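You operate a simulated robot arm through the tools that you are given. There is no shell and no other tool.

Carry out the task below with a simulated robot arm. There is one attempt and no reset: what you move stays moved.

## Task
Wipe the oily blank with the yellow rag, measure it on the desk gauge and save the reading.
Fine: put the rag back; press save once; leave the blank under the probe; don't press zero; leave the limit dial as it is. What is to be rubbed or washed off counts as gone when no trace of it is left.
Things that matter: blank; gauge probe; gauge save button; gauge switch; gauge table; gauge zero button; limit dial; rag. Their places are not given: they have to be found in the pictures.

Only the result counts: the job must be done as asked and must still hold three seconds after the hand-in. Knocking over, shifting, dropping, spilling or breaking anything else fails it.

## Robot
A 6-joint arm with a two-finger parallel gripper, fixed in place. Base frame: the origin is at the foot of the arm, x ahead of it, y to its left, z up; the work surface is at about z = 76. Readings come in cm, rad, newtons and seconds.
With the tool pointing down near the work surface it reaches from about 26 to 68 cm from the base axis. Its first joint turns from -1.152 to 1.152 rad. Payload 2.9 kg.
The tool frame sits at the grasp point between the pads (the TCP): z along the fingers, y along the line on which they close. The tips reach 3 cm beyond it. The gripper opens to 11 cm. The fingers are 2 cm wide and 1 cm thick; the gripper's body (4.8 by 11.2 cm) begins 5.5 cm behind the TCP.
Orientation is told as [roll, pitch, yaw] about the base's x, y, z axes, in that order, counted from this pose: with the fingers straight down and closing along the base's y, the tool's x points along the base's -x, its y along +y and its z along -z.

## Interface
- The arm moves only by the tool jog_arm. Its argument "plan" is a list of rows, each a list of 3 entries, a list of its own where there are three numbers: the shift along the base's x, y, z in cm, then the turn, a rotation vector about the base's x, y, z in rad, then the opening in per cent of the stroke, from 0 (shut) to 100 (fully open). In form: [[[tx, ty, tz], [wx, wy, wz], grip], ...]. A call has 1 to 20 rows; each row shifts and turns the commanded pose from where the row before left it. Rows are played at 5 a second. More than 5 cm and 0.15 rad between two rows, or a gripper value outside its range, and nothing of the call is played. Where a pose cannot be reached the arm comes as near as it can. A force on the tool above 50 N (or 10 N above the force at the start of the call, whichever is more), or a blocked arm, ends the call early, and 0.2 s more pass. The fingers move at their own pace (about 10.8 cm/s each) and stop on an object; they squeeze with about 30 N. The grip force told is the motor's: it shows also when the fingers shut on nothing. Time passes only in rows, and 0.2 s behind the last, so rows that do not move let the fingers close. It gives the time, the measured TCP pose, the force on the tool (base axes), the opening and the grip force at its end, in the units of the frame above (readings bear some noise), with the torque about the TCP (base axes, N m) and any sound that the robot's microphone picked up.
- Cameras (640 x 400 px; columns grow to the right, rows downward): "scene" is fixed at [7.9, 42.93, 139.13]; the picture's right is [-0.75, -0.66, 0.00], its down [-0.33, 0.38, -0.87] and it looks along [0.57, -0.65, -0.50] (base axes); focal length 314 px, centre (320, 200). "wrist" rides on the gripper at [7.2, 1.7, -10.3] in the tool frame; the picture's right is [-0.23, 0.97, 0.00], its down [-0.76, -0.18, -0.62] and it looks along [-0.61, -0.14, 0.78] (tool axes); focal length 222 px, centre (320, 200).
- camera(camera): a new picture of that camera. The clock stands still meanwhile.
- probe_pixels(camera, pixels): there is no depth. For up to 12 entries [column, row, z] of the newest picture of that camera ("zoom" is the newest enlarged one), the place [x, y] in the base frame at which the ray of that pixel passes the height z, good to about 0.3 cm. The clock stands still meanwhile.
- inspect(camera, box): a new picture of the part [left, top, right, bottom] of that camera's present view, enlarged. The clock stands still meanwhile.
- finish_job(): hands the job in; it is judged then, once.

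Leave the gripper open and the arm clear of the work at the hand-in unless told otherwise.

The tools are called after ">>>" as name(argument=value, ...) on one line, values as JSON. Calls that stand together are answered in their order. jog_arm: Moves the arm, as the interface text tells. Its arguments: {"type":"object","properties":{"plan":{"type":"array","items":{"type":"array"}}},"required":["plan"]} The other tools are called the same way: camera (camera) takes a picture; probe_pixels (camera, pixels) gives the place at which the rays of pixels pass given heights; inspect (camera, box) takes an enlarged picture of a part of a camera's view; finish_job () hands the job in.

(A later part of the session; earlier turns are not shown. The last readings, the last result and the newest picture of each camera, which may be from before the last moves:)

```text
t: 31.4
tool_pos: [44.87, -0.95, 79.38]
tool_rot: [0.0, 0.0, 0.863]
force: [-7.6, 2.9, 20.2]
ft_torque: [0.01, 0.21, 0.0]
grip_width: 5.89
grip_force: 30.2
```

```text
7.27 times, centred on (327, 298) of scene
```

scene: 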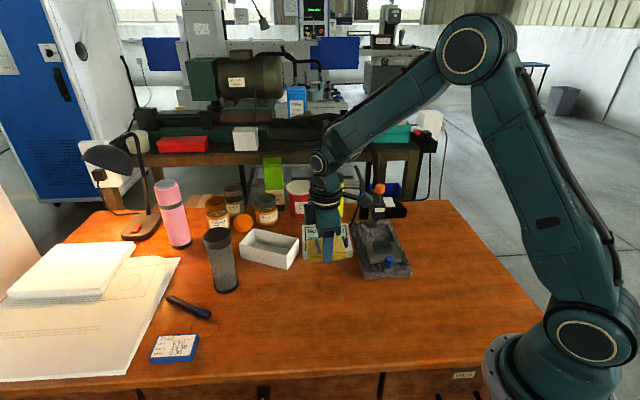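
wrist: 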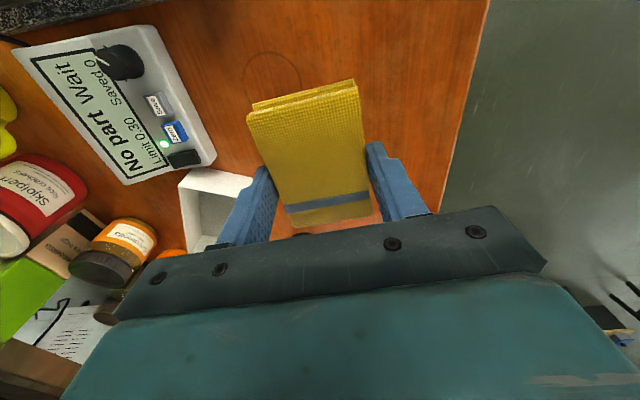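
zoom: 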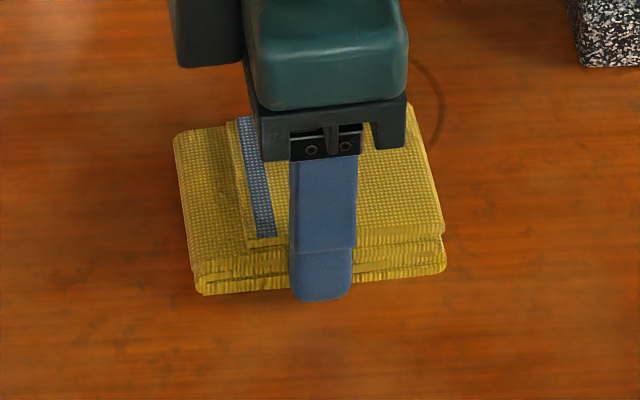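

The rag touches the desk (20 N). I ease up half a millimetre, open the fingers, and rise straight up.

>>> jog_arm(plan=[[[0, 0, 0.08], [0, 0, 0], 0], [[0, 0, 0], [0, 0, 0], 60], [[0, 0, 0], [0, 0, 0], 80], [[0, 0, 0], [0, 0, 0], 100], [[0, 0, 0], [0, 0, 0], 100], [[0, 0, 1.5], [0, 0, 0], 100], [[0, 0, 3], [0, 0, 0], 100], [[0, 0, 4], [0, 0, 0], 100], [[0, 0, 4], [0, 0, 0], 100], [[0, 0, 0], [0, 0, 0], 100]])

>>> inspect(camera="scene", box=[295, 270, 359, 325])

>>> camera(camera="wrist")

```text
t: 33.6
tool_pos: [45.08, -0.81, 92.29]
tool_rot: [0.001, -0.001, 0.865]
force: [0.0, 0.1, -0.5]
ft_torque: [0.0, 0.01, 0.0]
grip_width: 11.01
grip_force: 0.1
```

```text
7.27 times, centred on (327, 298) of scene
```

zoom: 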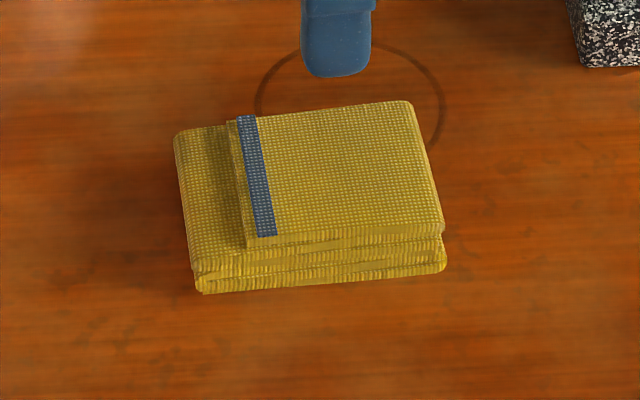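

```text
taken
```

wrist: 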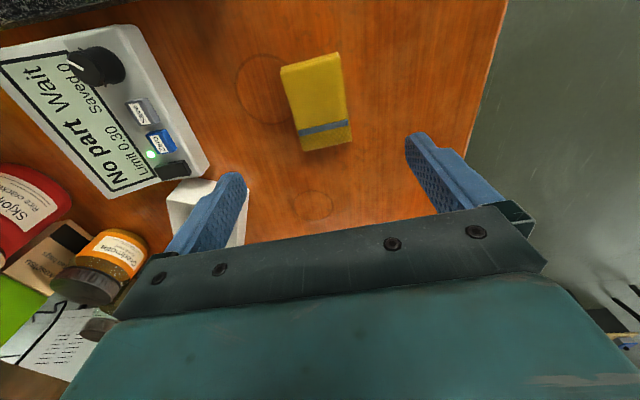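

The rag is back in its place (within about 1–2 mm). Next is the table: I'll probe rail ends, knob and column in the scene picture to get the gauge axis.

>>> camera(camera="scene")

>>> probe_pixels(camera="scene", pixels=[[357.2, 226.6, 80], [368.4, 267.1, 80], [388.7, 225.5, 80], [405, 265.4, 80], [371.9, 225.5, 79], [389.2, 254.5, 83.5], [376.6, 219.4, 84], [376.6, 219.4, 86]])

>>> inspect(camera="scene", box=[350, 175, 420, 285])

```text
taken
```

scene: 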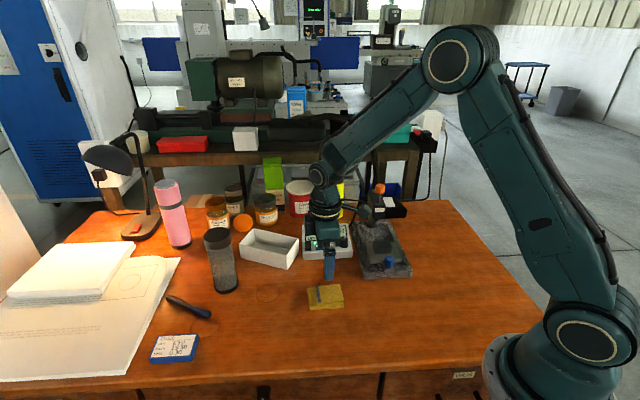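

```text
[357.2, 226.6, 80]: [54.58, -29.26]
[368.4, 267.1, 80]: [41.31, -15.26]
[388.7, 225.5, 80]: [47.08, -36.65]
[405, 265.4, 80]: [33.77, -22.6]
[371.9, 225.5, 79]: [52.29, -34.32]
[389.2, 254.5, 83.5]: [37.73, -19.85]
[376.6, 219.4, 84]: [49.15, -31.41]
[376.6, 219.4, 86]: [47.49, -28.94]
```

```text
3.64 times, centred on (385, 230) of scene
```

zoom: 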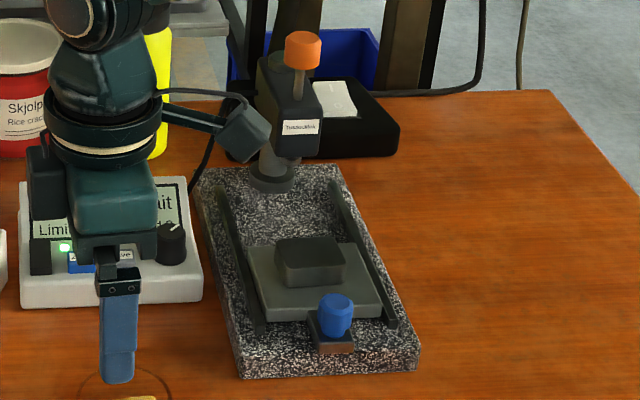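

The gauge axis runs at about -46.5° (unit (0.69, -0.72)); knob at ≈ (37.5, -19.0), probe spindle at ≈ (48.6, -30.5), so the table must travel about 9.5 cm. I'll turn the gripper square to the axis, close it, and go to a point in front of the knob at height 92.

>>> jog_arm(plan=[[[-0.82, -1.3, 0], [0, 0, -0.1394], 100], [[-0.82, -1.3, 0], [0, 0, -0.1394], 60], [[-0.82, -1.3, 0], [0, 0, -0.1394], 30], [[-0.82, -1.3, 0], [0, 0, -0.1394], 0], [[-0.82, -1.3, 0], [0, 0, -0.1394], 0], [[-0.82, -1.3, 0], [0, 0, -0.1394], 0], [[-0.82, -1.3, 0], [0, 0, -0.1394], 0], [[-0.82, -1.3, 0], [0, 0, -0.1394], 0], [[-0.82, -1.3, 0], [0, 0, -0.1394], 0], [[-0.82, -1.3, 0], [0, 0, -0.1394], 0], [[-0.82, -1.3, 0], [0, 0, -0.1394], 0], [[-0.82, -1.3, 0], [0, 0, -0.1394], 0], [[0, 0, 0], [0, 0, 0], 0]])

>>> camera(camera="wrist")

>>> inspect(camera="scene", box=[340, 175, 430, 285])

```text
t: 36.4
tool_pos: [34.91, -16.47, 91.88]
tool_rot: [0.001, 0.0, -0.812]
force: [0.8, 0.5, -0.7]
ft_torque: [0.01, 0.03, 0.01]
grip_width: 0.0
grip_force: 29.9
```

```text
taken
```

wrist: 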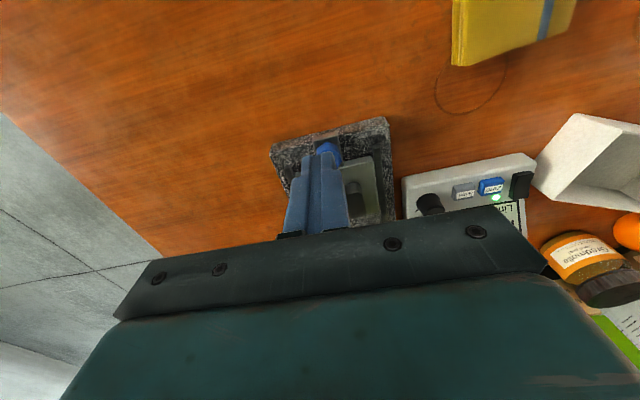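

```text
3.64 times, centred on (385, 230) of scene
```

zoom: 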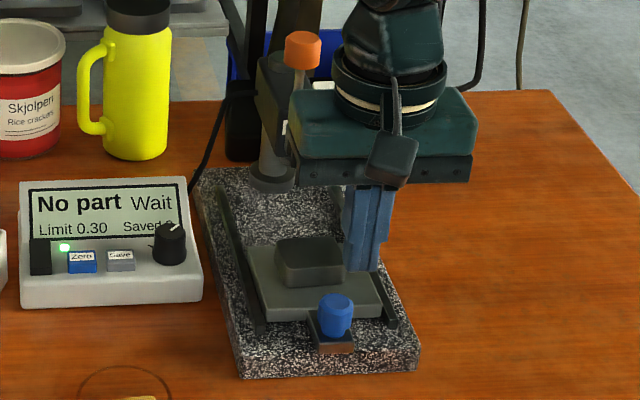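

The gripper is closed and square to the axis. I'll zoom on the wrist view and check where the knob is relative to the fingers.

>>> inspect(camera="wrist", box=[260, 100, 420, 250])

>>> probe_pixels(camera="wrist", pixels=[[328, 150, 83], [328, 150, 82], [392, 127, 79], [272, 150, 79], [430, 203, 82], [465, 191, 80]])

```text
2.67 times, centred on (340, 175) of wrist
```

zoom: 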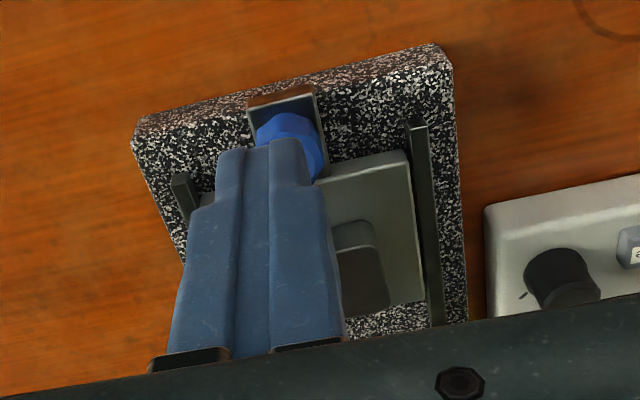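

```text
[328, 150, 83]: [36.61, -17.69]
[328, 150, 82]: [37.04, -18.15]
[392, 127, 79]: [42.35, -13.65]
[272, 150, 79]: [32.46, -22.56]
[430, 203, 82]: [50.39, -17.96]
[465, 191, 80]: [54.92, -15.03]
```

The knob lies straight ahead along the axis, about 3.4 cm from the TCP. I'll lower in front of it to TCP z ≈ 84.4 (tips at 81.4) and look.

>>> jog_arm(plan=[[[0, 0, -2.5], [0, 0, 0], 0], [[0, 0, -2.5], [0, 0, 0], 0], [[0, 0, -1.5], [0, 0, 0], 0], [[0, 0, -0.9], [0, 0, 0], 0], [[0, 0, 0], [0, 0, 0], 0]])

>>> inspect(camera="scene", box=[355, 215, 425, 285])

>>> inspect(camera="wrist", box=[220, 60, 420, 240])

```text
t: 37.6
tool_pos: [34.88, -16.28, 84.32]
tool_rot: [-0.001, 0.0, -0.81]
force: [0.3, 0.2, 0.3]
ft_torque: [-0.01, 0.0, 0.0]
grip_width: 0.01
grip_force: 30.1
```

```text
5.71 times, centred on (390, 250) of scene
```

zoom: 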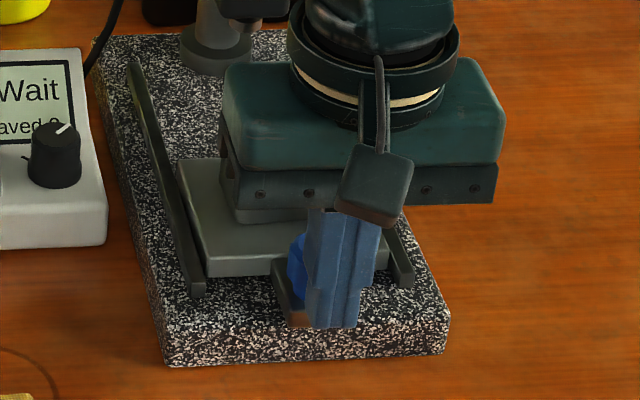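

```text
2.22 times, centred on (320, 150) of wrist
```

zoom: 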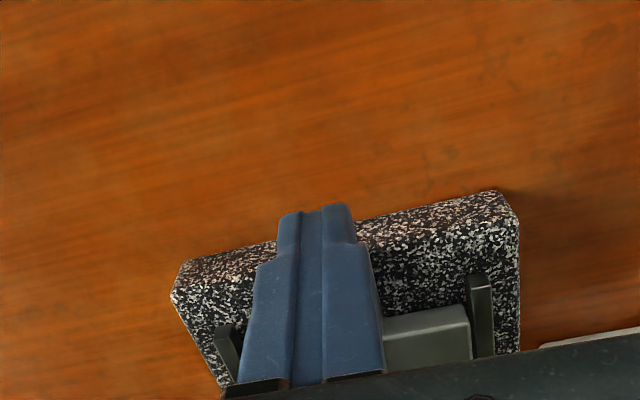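

The closed fingers are lined up in front of the knob. Now I push slowly along the axis, first about 2 cm, watching the force.

>>> jog_arm(plan=[[[0.2, -0.21, 0], [0, 0, 0], 0], [[0.2, -0.21, 0], [0, 0, 0], 0], [[0.2, -0.21, 0], [0, 0, 0], 0], [[0.2, -0.21, 0], [0, 0, 0], 0], [[0.2, -0.21, 0], [0, 0, 0], 0], [[0.2, -0.21, 0], [0, 0, 0], 0], [[0.2, -0.21, 0], [0, 0, 0], 0]])

>>> inspect(camera="scene", box=[355, 215, 425, 285])

```text
t: 39.2
tool_pos: [36.5, -18.01, 84.55]
tool_rot: [0.001, -0.001, -0.811]
force: [-0.5, 1.1, 0.6]
ft_torque: [0.03, 0.02, 0.0]
grip_width: 0.0
grip_force: 30.2
```

```text
5.71 times, centred on (390, 250) of scene
```

zoom: 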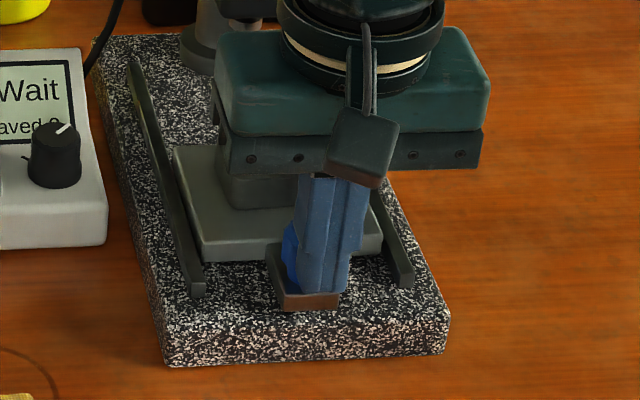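

The table slides easily (about 1 N) with the blank riding on it. I keep pushing slowly another 5 cm along the axis.

>>> jog_arm(plan=[[[0.21, -0.216, 0], [0, 0, 0], 0], [[0.21, -0.216, 0], [0, 0, 0], 0], [[0.21, -0.216, 0], [0, 0, 0], 0], [[0.21, -0.216, 0], [0, 0, 0], 0], [[0.21, -0.216, 0], [0, 0, 0], 0], [[0.21, -0.216, 0], [0, 0, 0], 0], [[0.21, -0.216, 0], [0, 0, 0], 0], [[0.21, -0.216, 0], [0, 0, 0], 0], [[0.21, -0.216, 0], [0, 0, 0], 0], [[0.21, -0.216, 0], [0, 0, 0], 0], [[0.21, -0.216, 0], [0, 0, 0], 0], [[0.21, -0.216, 0], [0, 0, 0], 0], [[0.21, -0.216, 0], [0, 0, 0], 0], [[0.21, -0.216, 0], [0, 0, 0], 0], [[0.21, -0.216, 0], [0, 0, 0], 0], [[0.21, -0.216, 0], [0, 0, 0], 0], [[0, 0, 0], [0, 0, 0], 0]])

>>> inspect(camera="scene", box=[335, 175, 425, 285])

>>> camera(camera="wrist")

```text
t: 42.8
tool_pos: [39.8, -21.32, 84.52]
tool_rot: [0.001, 0.0, -0.81]
force: [-1.3, 0.4, 0.0]
ft_torque: [0.0, 0.01, -0.01]
grip_width: 0.01
grip_force: 30.2
```

```text
3.64 times, centred on (380, 230) of scene
```

zoom: 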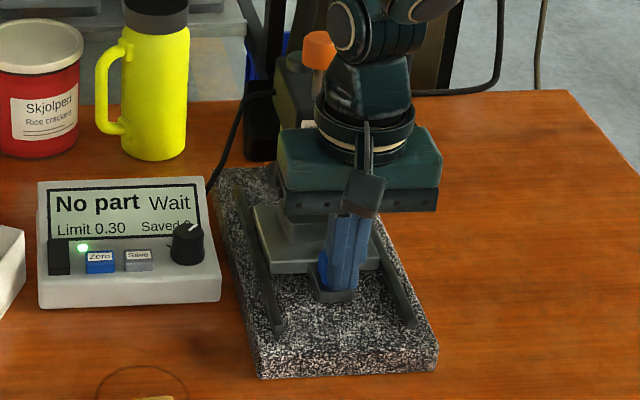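

```text
taken
```

wrist: 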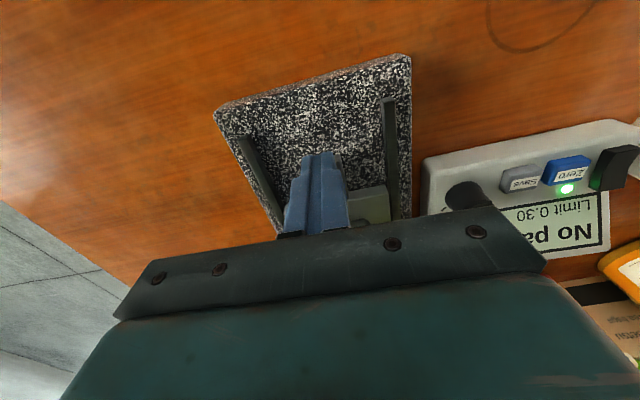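

The table has moved about 5.5 cm; the display still says "No part". I push 2.7 cm more and check the clearance to the probe head.

>>> jog_arm(plan=[[[0.21, -0.218, 0], [0, 0, 0], 0], [[0.21, -0.218, 0], [0, 0, 0], 0], [[0.21, -0.218, 0], [0, 0, 0], 0], [[0.21, -0.218, 0], [0, 0, 0], 0], [[0.21, -0.218, 0], [0, 0, 0], 0], [[0.21, -0.218, 0], [0, 0, 0], 0], [[0.21, -0.218, 0], [0, 0, 0], 0], [[0.21, -0.218, 0], [0, 0, 0], 0], [[0.21, -0.218, 0], [0, 0, 0], 0], [[0, 0, 0], [0, 0, 0], 0]])

>>> inspect(camera="scene", box=[335, 175, 425, 285])

>>> inspect(camera="scene", box=[350, 180, 400, 230])

```text
t: 45.0
tool_pos: [41.77, -23.45, 84.57]
tool_rot: [0.001, 0.001, -0.81]
force: [-0.1, 0.4, -0.3]
ft_torque: [0.02, 0.0, -0.03]
grip_width: 0.0
grip_force: 30.0
```

```text
3.64 times, centred on (380, 230) of scene
```

zoom: 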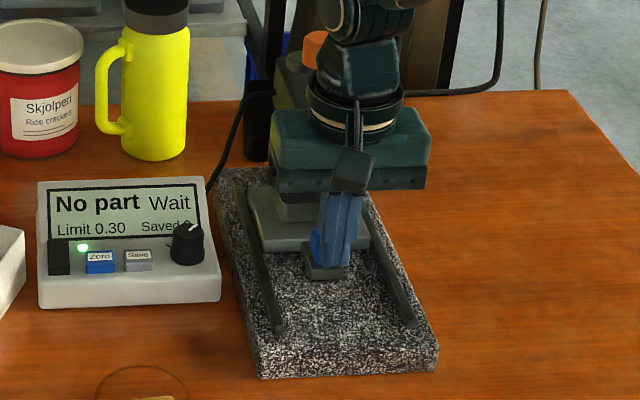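

```text
8.00 times, centred on (375, 205) of scene
```

zoom: 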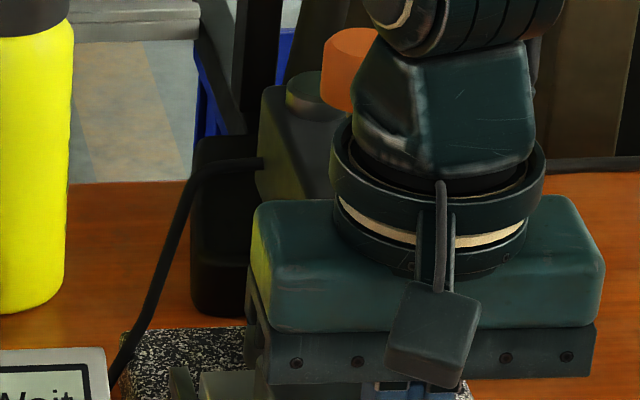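

The table has moved about 8 cm and nothing is touching. I'll back off along the axis and rise to see the alignment of blank and probe.

>>> jog_arm(plan=[[[-0.7, 0.72, 0], [0, 0, 0], 0], [[-2.1, 2.2, 1], [0, 0, 0], 0], [[-2.4, 2.5, 3], [0, 0, 0], 0], [[-2, 2.1, 3.5], [0, 0, 0], 0], [[0, 0, 0], [0, 0, 0], 0]])

>>> camera(camera="wrist")

>>> inspect(camera="scene", box=[335, 175, 425, 285])

>>> inspect(camera="scene", box=[350, 195, 400, 250])

```text
t: 46.2
tool_pos: [34.49, -15.99, 92.35]
tool_rot: [-0.001, 0.0, -0.81]
force: [-0.1, 0.0, 0.0]
ft_torque: [0.01, -0.01, -0.01]
grip_width: 0.04
grip_force: 30.3
```

```text
taken
```

wrist: 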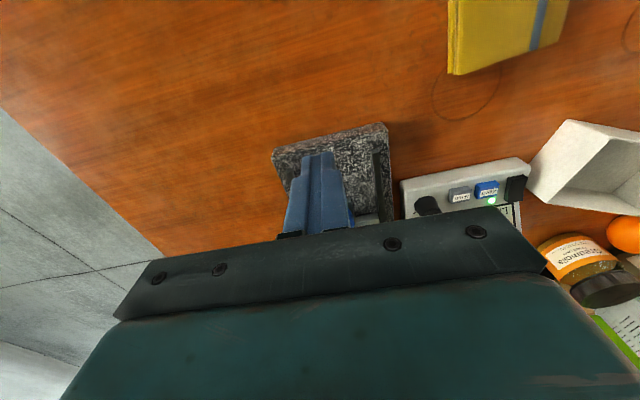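

```text
3.64 times, centred on (380, 230) of scene
```

zoom: 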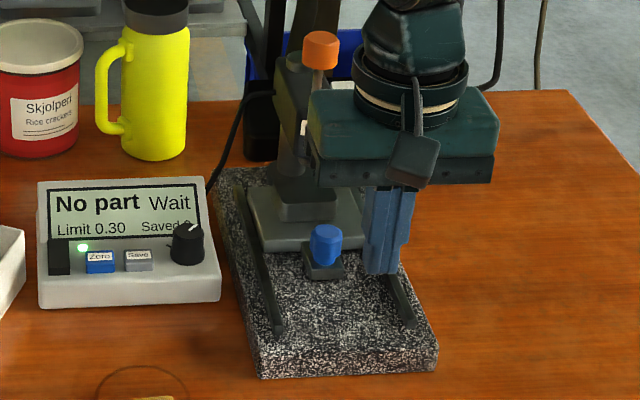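

```text
7.27 times, centred on (375, 222) of scene
```

zoom: 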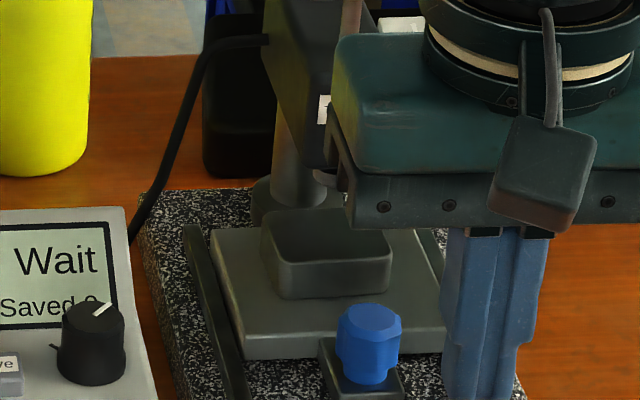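

The gripper blocks the view of the spindle. I move the arm aside (towards -y and up) to see it.

>>> jog_arm(plan=[[[-1, -2.5, 2.5], [0, 0, 0], 0], [[-1, -3, 2.5], [0, 0, 0], 0], [[-1, -3, 2], [0, 0, 0], 0], [[-0.5, -3, 1], [0, 0, 0], 0], [[0, 0, 0], [0, 0, 0], 0]])

>>> camera(camera="wrist")

>>> inspect(camera="scene", box=[335, 175, 425, 285])

>>> inspect(camera="scene", box=[350, 200, 394, 245])

```text
t: 47.4
tool_pos: [31.36, -27.36, 99.92]
tool_rot: [-0.001, 0.0, -0.81]
force: [-0.6, 0.4, -0.2]
ft_torque: [-0.01, 0.0, -0.02]
grip_width: 0.0
grip_force: 29.5
```

```text
taken
```

wrist: 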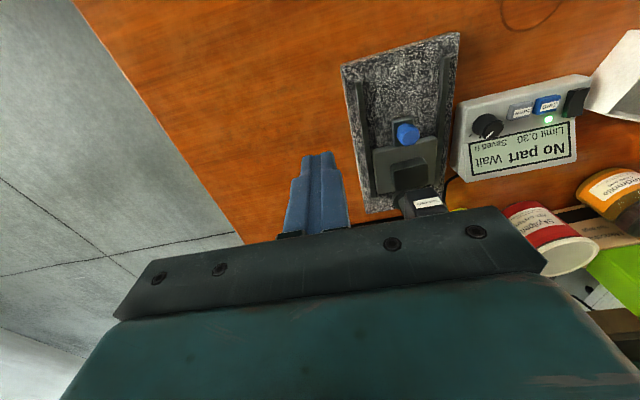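

```text
3.64 times, centred on (380, 230) of scene
```

zoom: 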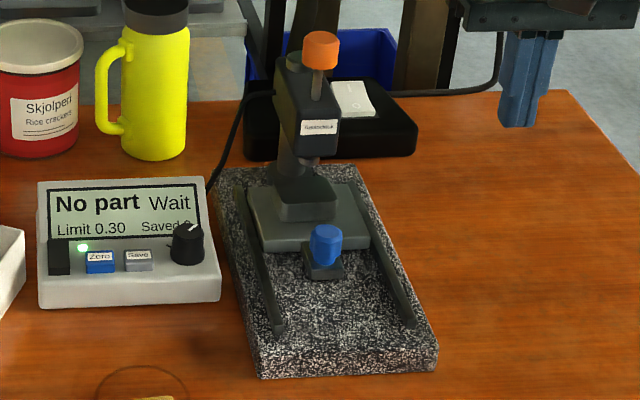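

```text
8.89 times, centred on (372, 222) of scene
```

zoom: 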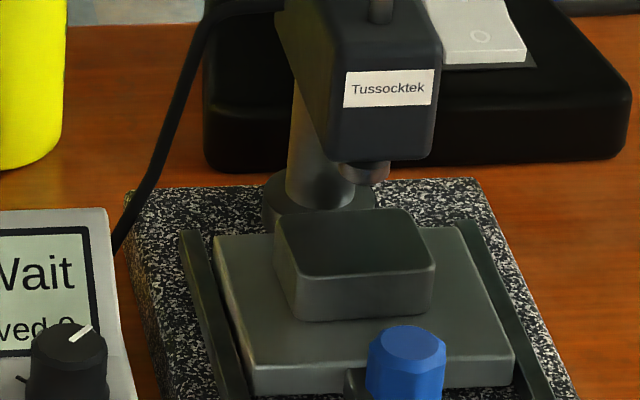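

Now I see the blank just short of the spindle. I'll probe the blank's top centre and the spindle's tip to compute what remains.

>>> probe_pixels(camera="scene", pixels=[[375.7, 226.7, 82.4], [377.1, 219.75, 84], [377.1, 219.75, 85], [377.1, 219.75, 86], [382.0, 239.2, 83.2], [367.0, 225.0, 82.4], [385.1, 230.2, 82.4], [382.0, 223.5, 82.4], [369.5, 230.0, 82.4]])

>>> inspect(camera="wrist", box=[330, 90, 500, 230])

```text
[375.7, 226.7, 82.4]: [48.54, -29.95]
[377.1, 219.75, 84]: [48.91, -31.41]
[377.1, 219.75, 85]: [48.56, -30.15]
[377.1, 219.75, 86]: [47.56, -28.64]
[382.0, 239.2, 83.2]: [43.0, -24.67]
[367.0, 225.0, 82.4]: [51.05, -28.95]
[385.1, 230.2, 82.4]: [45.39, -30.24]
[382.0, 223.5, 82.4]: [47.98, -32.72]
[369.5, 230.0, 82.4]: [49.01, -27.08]
```

```text
2.86 times, centred on (415, 160) of wrist
```

zoom: 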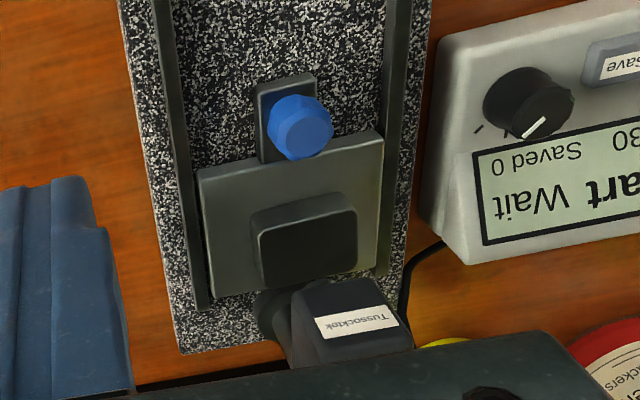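

I probe the blank's centre from the wrist view too, to cross-check.

>>> probe_pixels(camera="wrist", pixels=[[409.8, 174, 82.4], [396.2, 172, 82.4], [391.2, 167.7, 82.4], [423.7, 157.6, 82.4], [428.3, 181, 82.4], [408, 130, 83.2], [424, 205, 88], [424, 205, 90]])

>>> inspect(camera="wrist", box=[370, 140, 450, 220])

```text
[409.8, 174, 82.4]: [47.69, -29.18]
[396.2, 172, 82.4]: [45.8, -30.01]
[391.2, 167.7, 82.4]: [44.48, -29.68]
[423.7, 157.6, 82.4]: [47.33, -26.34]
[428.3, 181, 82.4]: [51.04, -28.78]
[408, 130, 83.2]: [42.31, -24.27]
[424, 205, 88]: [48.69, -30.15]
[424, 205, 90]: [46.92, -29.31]
```

```text
5.00 times, centred on (410, 180) of wrist
```

zoom: 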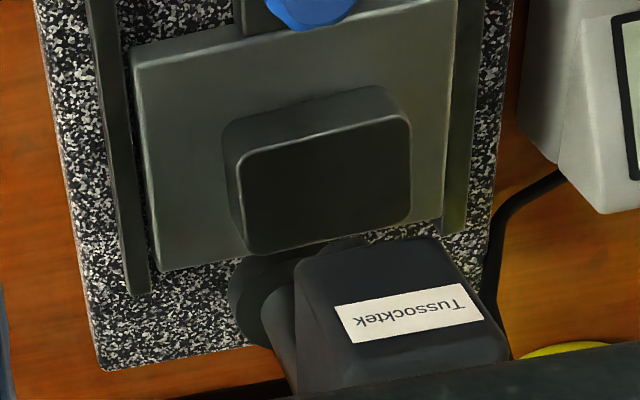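

The blank's centre is now ≈ (48.0, -29.6) and the spindle ≈ (48.6, -30.3), so about 1 cm is left; the table also has about 1 cm of rail left. I return behind the knob at pushing height.

>>> jog_arm(plan=[[[1.6, 2.1, -1.9], [0, 0, 0], 0], [[1.6, 2.1, -2], [0, 0, 0], 0], [[1.6, 2.1, -2], [0, 0, 0], 0], [[1.67, 2.07, -2], [0, 0, 0], 0], [[0, 0, -2.5], [0, 0, 0], 0], [[0, 0, -2.5], [0, 0, 0], 0], [[0, 0, -2.6], [0, 0, 0], 0], [[0, 0, 0], [0, 0, 0], 0]])

>>> inspect(camera="scene", box=[335, 175, 425, 285])

```text
t: 49.2
tool_pos: [37.56, -18.98, 84.51]
tool_rot: [0.0, 0.001, -0.809]
force: [0.1, 0.3, 0.2]
ft_torque: [0.01, -0.01, 0.01]
grip_width: 0.02
grip_force: 29.8
```

```text
3.64 times, centred on (380, 230) of scene
```

zoom: 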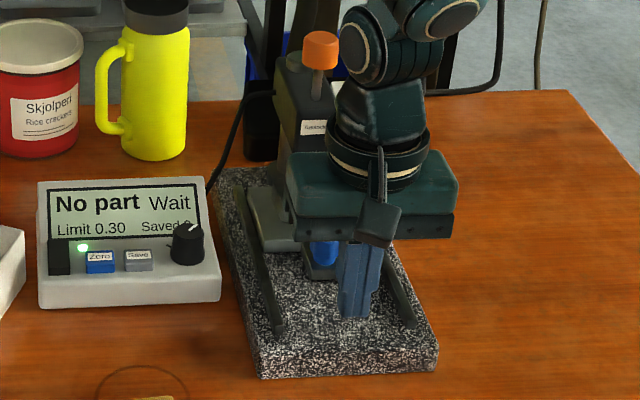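

The fingers are on the axis behind the knob. I advance to just about contact and then push on slowly by about 0.8 cm beyond the previous point.

>>> jog_arm(plan=[[[0.42, -0.436, 0], [0, 0, 0], 0], [[0.42, -0.436, 0], [0, 0, 0], 0], [[0.42, -0.436, 0], [0, 0, 0], 0], [[0.42, -0.436, 0], [0, 0, 0], 0], [[0.42, -0.436, 0], [0, 0, 0], 0], [[0.42, -0.436, 0], [0, 0, 0], 0], [[0.42, -0.436, 0], [0, 0, 0], 0], [[0.42, -0.436, 0], [0, 0, 0], 0], [[0.42, -0.436, 0], [0, 0, 0], 0], [[0.25, -0.26, 0], [0, 0, 0], 0], [[0.2, -0.206, 0], [0, 0, 0], 0], [[0.14, -0.145, 0], [0, 0, 0], 0], [[0.14, -0.145, 0], [0, 0, 0], 0], [[0.14, -0.145, 0], [0, 0, 0], 0], [[0, 0, 0], [0, 0, 0], 0]])

>>> inspect(camera="scene", box=[335, 175, 425, 285])

>>> camera(camera="wrist")

```text
t: 52.4
tool_pos: [42.15, -23.95, 84.5]
tool_rot: [0.0, -0.001, -0.81]
force: [0.2, 0.1, 0.5]
ft_torque: [-0.02, 0.0, 0.02]
grip_width: 0.0
grip_force: 29.8
```

```text
3.64 times, centred on (380, 230) of scene
```

zoom: 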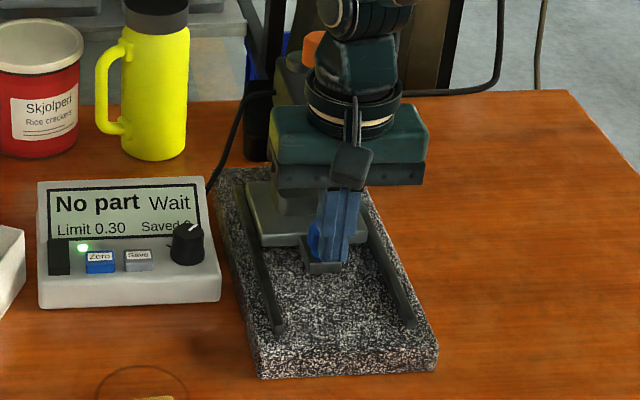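

```text
taken
```

wrist: 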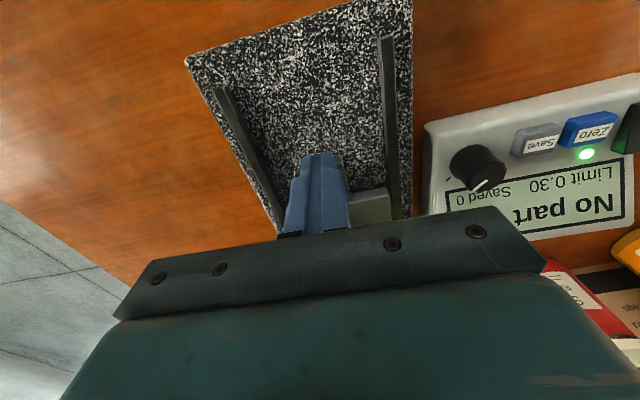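

No stop yet; about 0.6 cm further. I continue in 1.5 mm steps, watching for a stop.

>>> jog_arm(plan=[[[0.104, -0.108, 0], [0, 0, 0], 0], [[0.104, -0.108, 0], [0, 0, 0], 0], [[0.104, -0.108, 0], [0, 0, 0], 0], [[0, 0, 0], [0, 0, 0], 0]])

>>> inspect(camera="scene", box=[335, 175, 425, 285])

```text
t: 53.4
tool_pos: [42.24, -24.05, 84.41]
tool_rot: [0.001, 0.004, -0.81]
force: [-11.1, 11.7, 6.0]
ft_torque: [0.11, 0.15, 0.03]
grip_width: 0.0
grip_force: 30.3
```

```text
3.64 times, centred on (380, 230) of scene
```

zoom: 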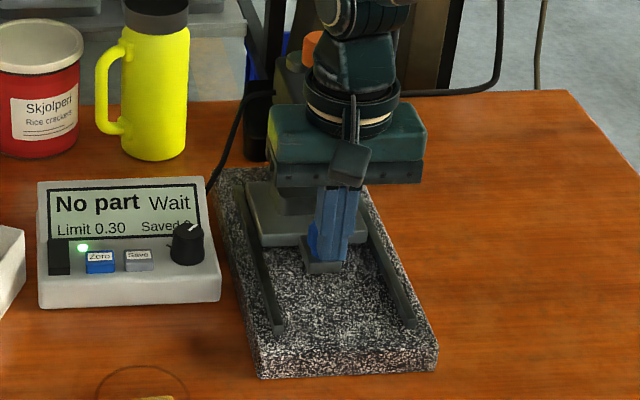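

16 N along the axis, acting at knob height: the table has reached its stop. I back off, rise and move aside to look at the probe and display.

>>> jog_arm(plan=[[[-0.35, 0.36, 0], [0, 0, 0], 0], [[-1.8, 1.88, 0], [0, 0, 0], 0], [[-2.4, 2.5, 2.5], [0, 0, 0], 0], [[-2.4, 0, 3.5], [0, 0, 0], 0], [[-1.5, -3, 3], [0, 0, 0], 0], [[-1.5, -4, 2], [0, 0, 0], 0], [[-0.5, -4, 2], [0, 0, 0], 0], [[0, 0, 0], [0, 0, 0], 0]])

>>> camera(camera="wrist")

>>> inspect(camera="scene", box=[335, 175, 425, 285])

>>> inspect(camera="scene", box=[350, 200, 394, 245])

```text
t: 55.2
tool_pos: [31.94, -30.39, 97.72]
tool_rot: [0.0, 0.0, -0.81]
force: [-0.6, 0.4, -0.4]
ft_torque: [-0.01, 0.0, -0.04]
grip_width: 0.0
grip_force: 29.8
```

```text
taken
```

wrist: 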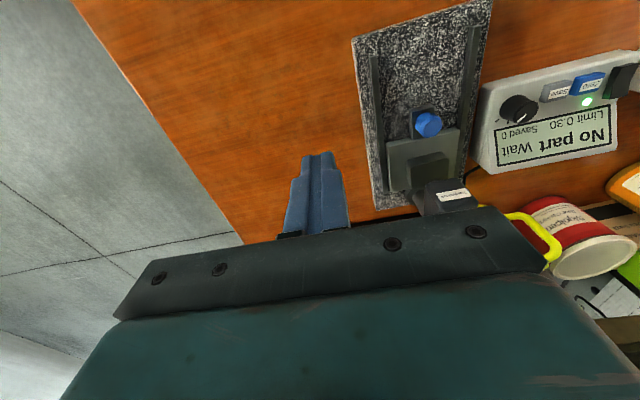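

```text
3.64 times, centred on (380, 230) of scene
```

zoom: 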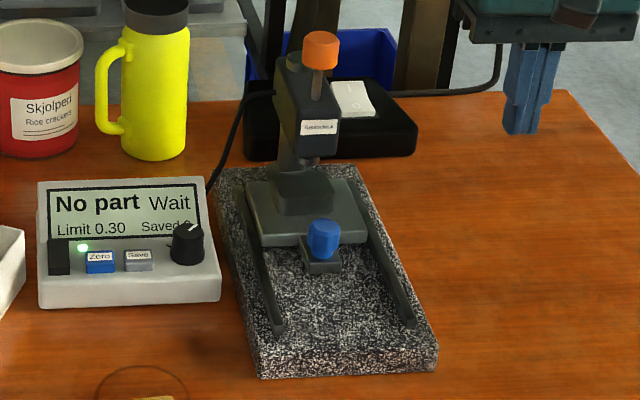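

```text
8.89 times, centred on (372, 222) of scene
```

zoom: 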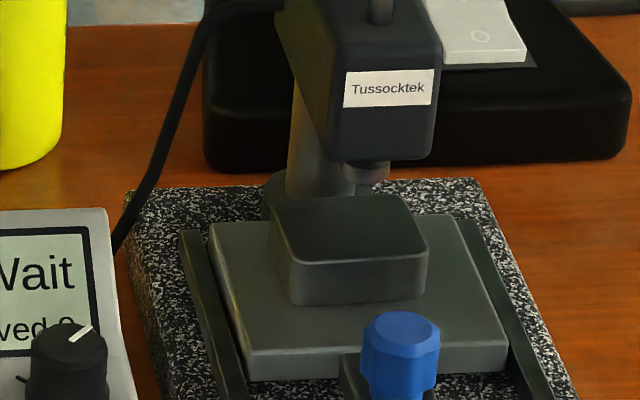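

The table is at its stop with the blank under the retracted spindle; the display still shows "No part", so the probe has to be lowered by its orange knob (≈ (48.6, -30.5), top ≈ 96.5). I rise and go above it with closed fingers to look.

>>> jog_arm(plan=[[[0, 0, 4.5], [0, 0, 0], 0], [[0, 0, 4.5], [0, 0, 0], 0], [[4, 0, 0], [0, 0, 0], 0], [[4, 0, 0], [0, 0, 0], 0], [[4, 0, 0], [0, 0, 0], 0], [[3.6, -0.1, 0], [0, 0, 0], 0], [[0, 0, 0], [0, 0, 0], 0]])

>>> camera(camera="wrist")

>>> inspect(camera="scene", box=[335, 125, 425, 225])

```text
t: 56.8
tool_pos: [47.6, -30.59, 106.56]
tool_rot: [0.0, 0.002, -0.809]
force: [0.1, -0.5, 1.0]
ft_torque: [0.0, -0.01, 0.01]
grip_width: 0.0
grip_force: 30.3
```

```text
taken
```

wrist: 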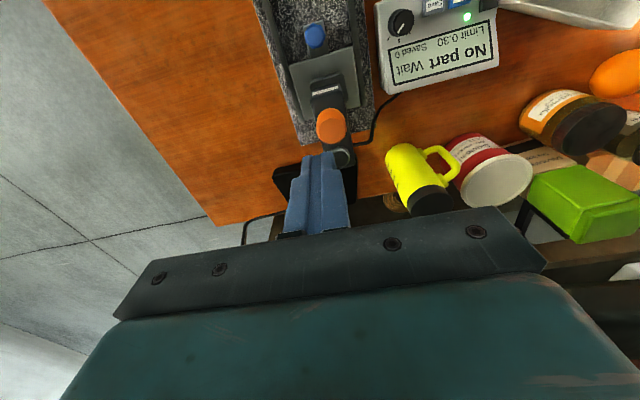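

```text
4.00 times, centred on (380, 175) of scene
```

zoom: 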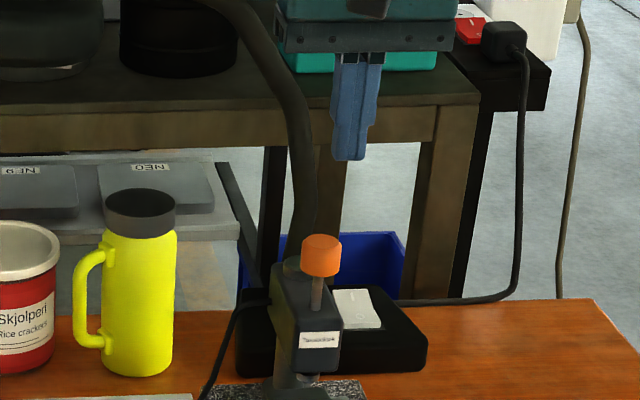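

The orange knob shows at wrist (330, 124) and scene (380.3, 185.3). I probe both at candidate heights.

>>> probe_pixels(camera="wrist", pixels=[[330, 124, 95], [330, 124, 96], [330, 124, 97], [330, 124, 98]])

>>> probe_pixels(camera="scene", pixels=[[380.25, 185.25, 95], [380.25, 185.25, 96], [380.25, 185.25, 97], [380.25, 185.25, 98]])

>>> inspect(camera="wrist", box=[270, 60, 390, 180])

```text
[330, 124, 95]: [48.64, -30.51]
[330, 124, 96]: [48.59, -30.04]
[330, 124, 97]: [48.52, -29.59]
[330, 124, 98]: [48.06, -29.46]
```

```text
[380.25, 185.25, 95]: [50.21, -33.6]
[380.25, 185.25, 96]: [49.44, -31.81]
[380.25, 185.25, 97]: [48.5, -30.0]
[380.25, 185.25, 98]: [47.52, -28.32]
```

```text
3.33 times, centred on (330, 120) of wrist
```

zoom: 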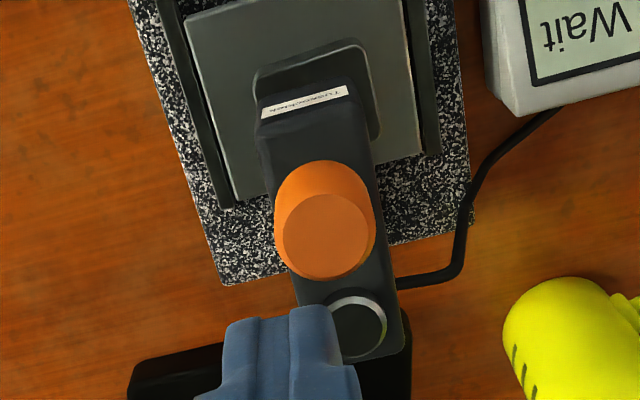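

I refine with the top-face centre at wrist (331.5, 131).

>>> probe_pixels(camera="wrist", pixels=[[331.5, 131.1, 96], [331.5, 131.1, 96.5], [331.5, 131.1, 97], [331.5, 131.1, 97.5], [338, 158, 92], [338, 158, 91]])

```text
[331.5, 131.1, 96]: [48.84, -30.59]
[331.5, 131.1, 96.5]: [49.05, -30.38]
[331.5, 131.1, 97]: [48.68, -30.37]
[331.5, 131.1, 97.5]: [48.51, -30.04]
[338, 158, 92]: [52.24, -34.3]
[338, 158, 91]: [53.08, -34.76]
```

Knob top centre ≈ (48.75, -30.3, 96.8). I go above it and down to tips ≈ 97.4.

>>> jog_arm(plan=[[[1.14, 0.2, -2], [0, 0, 0], 0], [[0, 0, -2], [0, 0, 0], 0], [[0, 0, -1.5], [0, 0, 0], 0], [[0, 0, -0.5], [0, 0, 0], 0], [[0, 0, 0], [0, 0, 0], 0]])

>>> inspect(camera="scene", box=[345, 155, 415, 225])

>>> inspect(camera="wrist", box=[270, 60, 390, 240])

```text
t: 58.0
tool_pos: [48.61, -30.32, 100.39]
tool_rot: [-0.001, 0.0, -0.809]
force: [0.0, 0.3, -0.1]
ft_torque: [0.02, -0.01, 0.0]
grip_width: 0.0
grip_force: 29.8
```

```text
5.71 times, centred on (380, 190) of scene
```

zoom: 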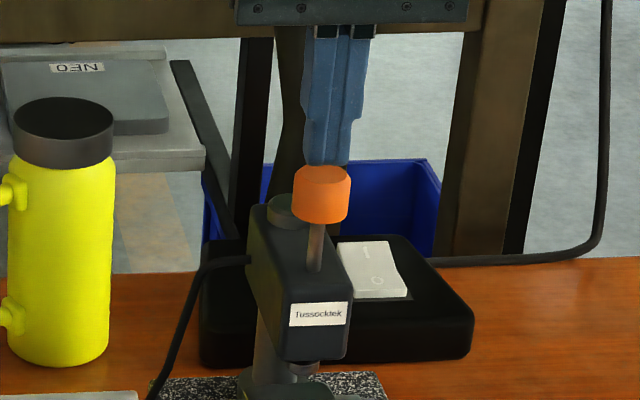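

```text
2.22 times, centred on (330, 150) of wrist
```

zoom: 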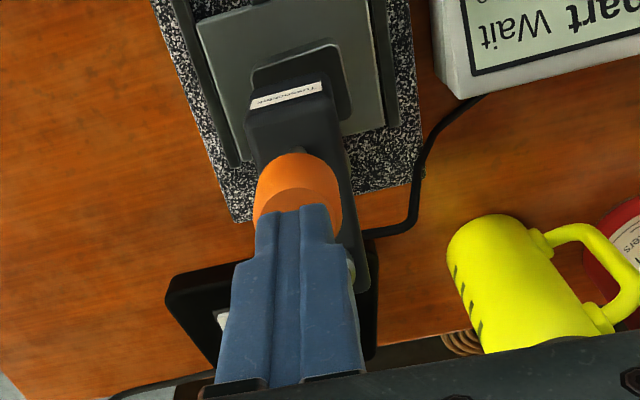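

The fingertips hang right above the orange knob. I press down slowly, 1.5 mm per step, watching the force.

>>> jog_arm(plan=[[[0, 0, -0.2], [0, 0, 0], 0], [[0, 0, -0.15], [0, 0, 0], 0], [[0, 0, -0.15], [0, 0, 0], 0], [[0, 0, -0.15], [0, 0, 0], 0], [[0, 0, -0.15], [0, 0, 0], 0], [[0, 0, 0], [0, 0, 0], 0]])

>>> inspect(camera="scene", box=[345, 165, 415, 235])

```text
t: 59.4
tool_pos: [48.67, -30.42, 99.57]
tool_rot: [0.0, 0.0, -0.81]
force: [1.4, 1.3, 3.2]
ft_torque: [0.04, 0.01, -0.02]
grip_width: 0.03
grip_force: 29.6
```

```text
5.71 times, centred on (380, 200) of scene
```

zoom: 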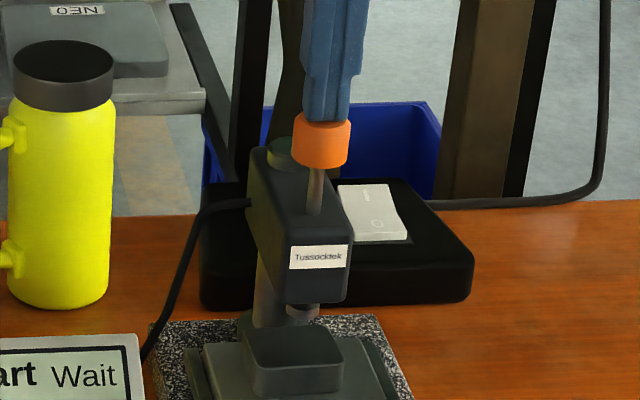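

Light contact (3 N) and the knob starts to give. I continue pressing down in 2 mm steps.

>>> jog_arm(plan=[[[0, 0, -0.2], [0, 0, 0], 0], [[0, 0, -0.2], [0, 0, 0], 0], [[0, 0, -0.2], [0, 0, 0], 0], [[0, 0, 0], [0, 0, 0], 0]])

>>> inspect(camera="scene", box=[345, 165, 415, 235])

```text
t: 60.4
tool_pos: [48.64, -30.29, 98.91]
tool_rot: [0.0, 0.001, -0.811]
force: [-0.3, -0.3, -0.1]
ft_torque: [0.0, 0.02, 0.03]
grip_width: 0.0
grip_force: 29.8
```

```text
5.71 times, centred on (380, 200) of scene
```

zoom: 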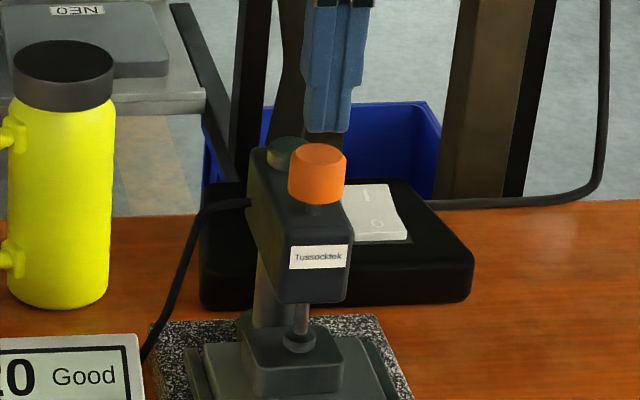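

The probe dropped onto the blank on its own, and the display changed to "… Good". I look at the display.

>>> inspect(camera="scene", box=[298, 216, 362, 264])

>>> inspect(camera="scene", box=[350, 205, 394, 245])

```text
8.33 times, centred on (330, 240) of scene
```

zoom: 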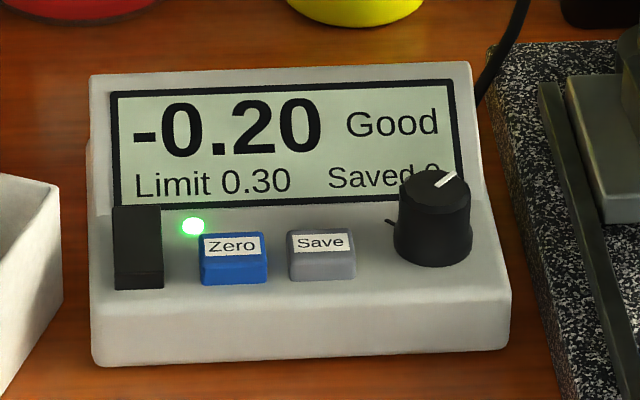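

```text
10.00 times, centred on (372, 225) of scene
```

zoom: 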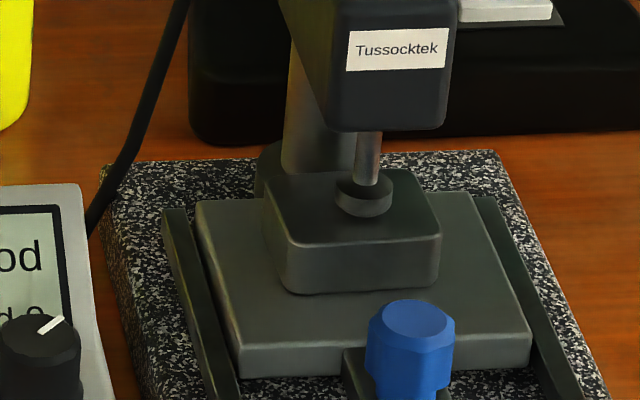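

The gauge reads -0.20, "Good", Saved 0, with the probe resting on the blank. I raise the arm clear and locate the Save button (scene ≈ (330, 245)).

>>> jog_arm(plan=[[[0, 0, 2], [0, 0, 0], 0], [[0, 0, 3], [0, 0, 0], 0], [[-0.5, 4, 0], [0, 0, 0], 0], [[-0.5, 4, 0], [0, 0, 0], 0], [[-0.5, 4, 0], [0, 0, 0], 0], [[0, 0, 0], [0, 0, 0], 0]])

>>> camera(camera="wrist")

>>> inspect(camera="scene", box=[298, 216, 362, 264])

>>> probe_pixels(camera="scene", pixels=[[330.1, 245.2, 79], [330.1, 245.2, 80], [330.1, 245.2, 81], [319.6, 245.8, 80]])

```text
t: 61.8
tool_pos: [47.25, -18.67, 103.72]
tool_rot: [-0.001, 0.0, -0.809]
force: [0.0, -0.6, 0.0]
ft_torque: [0.02, 0.02, 0.01]
grip_width: 0.0
grip_force: 30.0
```

```text
taken
```

wrist: 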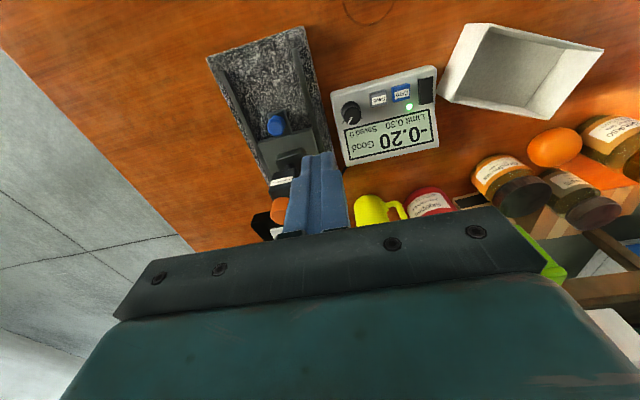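

```text
8.33 times, centred on (330, 240) of scene
```

zoom: 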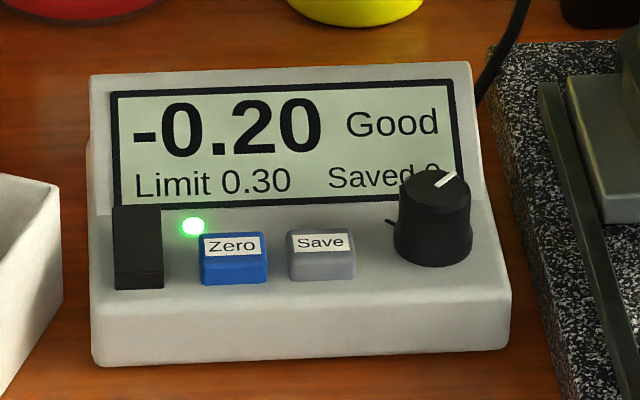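

```text
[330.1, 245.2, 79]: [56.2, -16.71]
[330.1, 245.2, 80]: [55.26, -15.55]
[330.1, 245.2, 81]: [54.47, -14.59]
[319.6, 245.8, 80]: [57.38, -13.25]
```

The Save button is around (55.3, -15.5), Zero about 3.1 cm beyond it. I zoom the wrist view and cross-check the Save button's place and height.

>>> inspect(camera="wrist", box=[330, 60, 445, 170])

>>> probe_pixels(camera="wrist", pixels=[[378.5, 99, 79], [378.5, 99, 80], [378.5, 99, 81], [402, 93, 79], [402, 93, 80], [402, 93, 81]])

```text
3.64 times, centred on (388, 115) of wrist
```

zoom: 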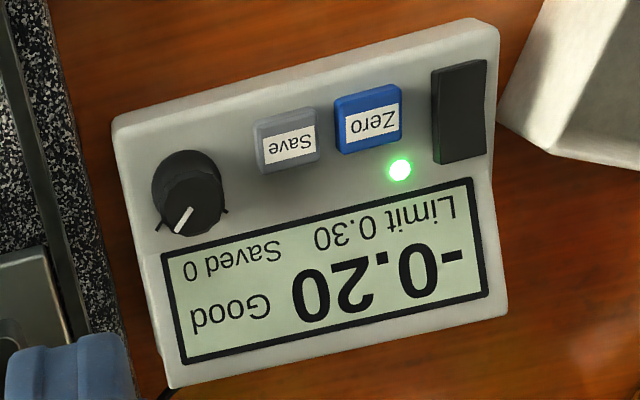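

```text
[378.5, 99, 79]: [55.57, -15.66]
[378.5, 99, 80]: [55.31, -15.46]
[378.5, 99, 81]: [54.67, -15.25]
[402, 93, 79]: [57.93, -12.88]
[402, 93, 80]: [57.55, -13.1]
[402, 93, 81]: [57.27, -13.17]
```

Both cameras agree: Save at ≈ (55.2, -15.4, 80.2). I move over (55.1, -15.5), slightly to the side away from Zero, and descend to tips about 83.

>>> jog_arm(plan=[[[3.95, 1.4, 0], [0, 0, 0], 0], [[3.9, 1.41, 0], [0, 0, 0], 0], [[0, 0, -4.5], [0, 0, 0], 0], [[0, 0, -4.5], [0, 0, 0], 0], [[0, 0, -4.5], [0, 0, 0], 0], [[0, 0, -3], [0, 0, 0], 0], [[0, 0, -1.2], [0, 0, 0], 0], [[0, 0, 0], [0, 0, 0], 0]])

>>> camera(camera="wrist")

>>> inspect(camera="scene", box=[298, 206, 372, 264])

>>> inspect(camera="wrist", box=[250, 90, 410, 240])

```text
t: 63.6
tool_pos: [54.91, -15.4, 86.53]
tool_rot: [0.0, -0.001, -0.809]
force: [-1.1, 0.2, -0.7]
ft_torque: [-0.01, -0.03, 0.01]
grip_width: 0.0
grip_force: 30.5
```

```text
taken
```

wrist: 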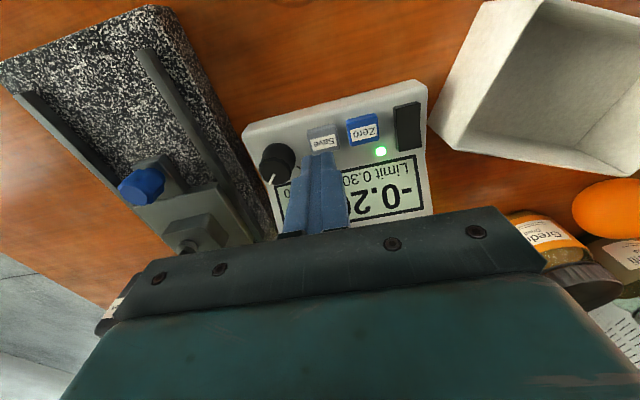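

```text
6.90 times, centred on (335, 235) of scene
```

zoom: 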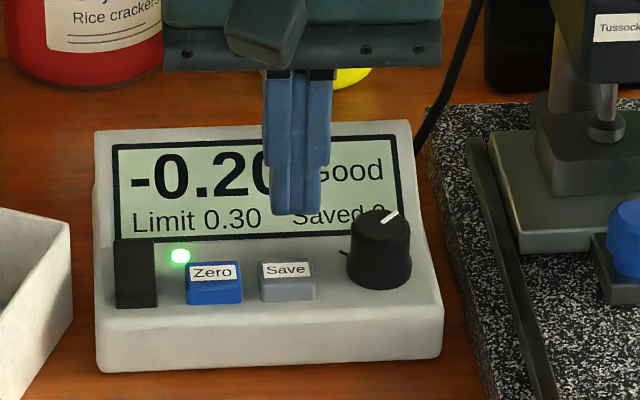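

```text
2.67 times, centred on (330, 165) of wrist
```

zoom: 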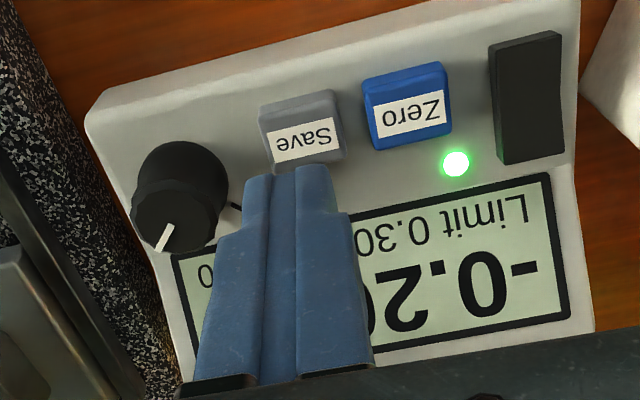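

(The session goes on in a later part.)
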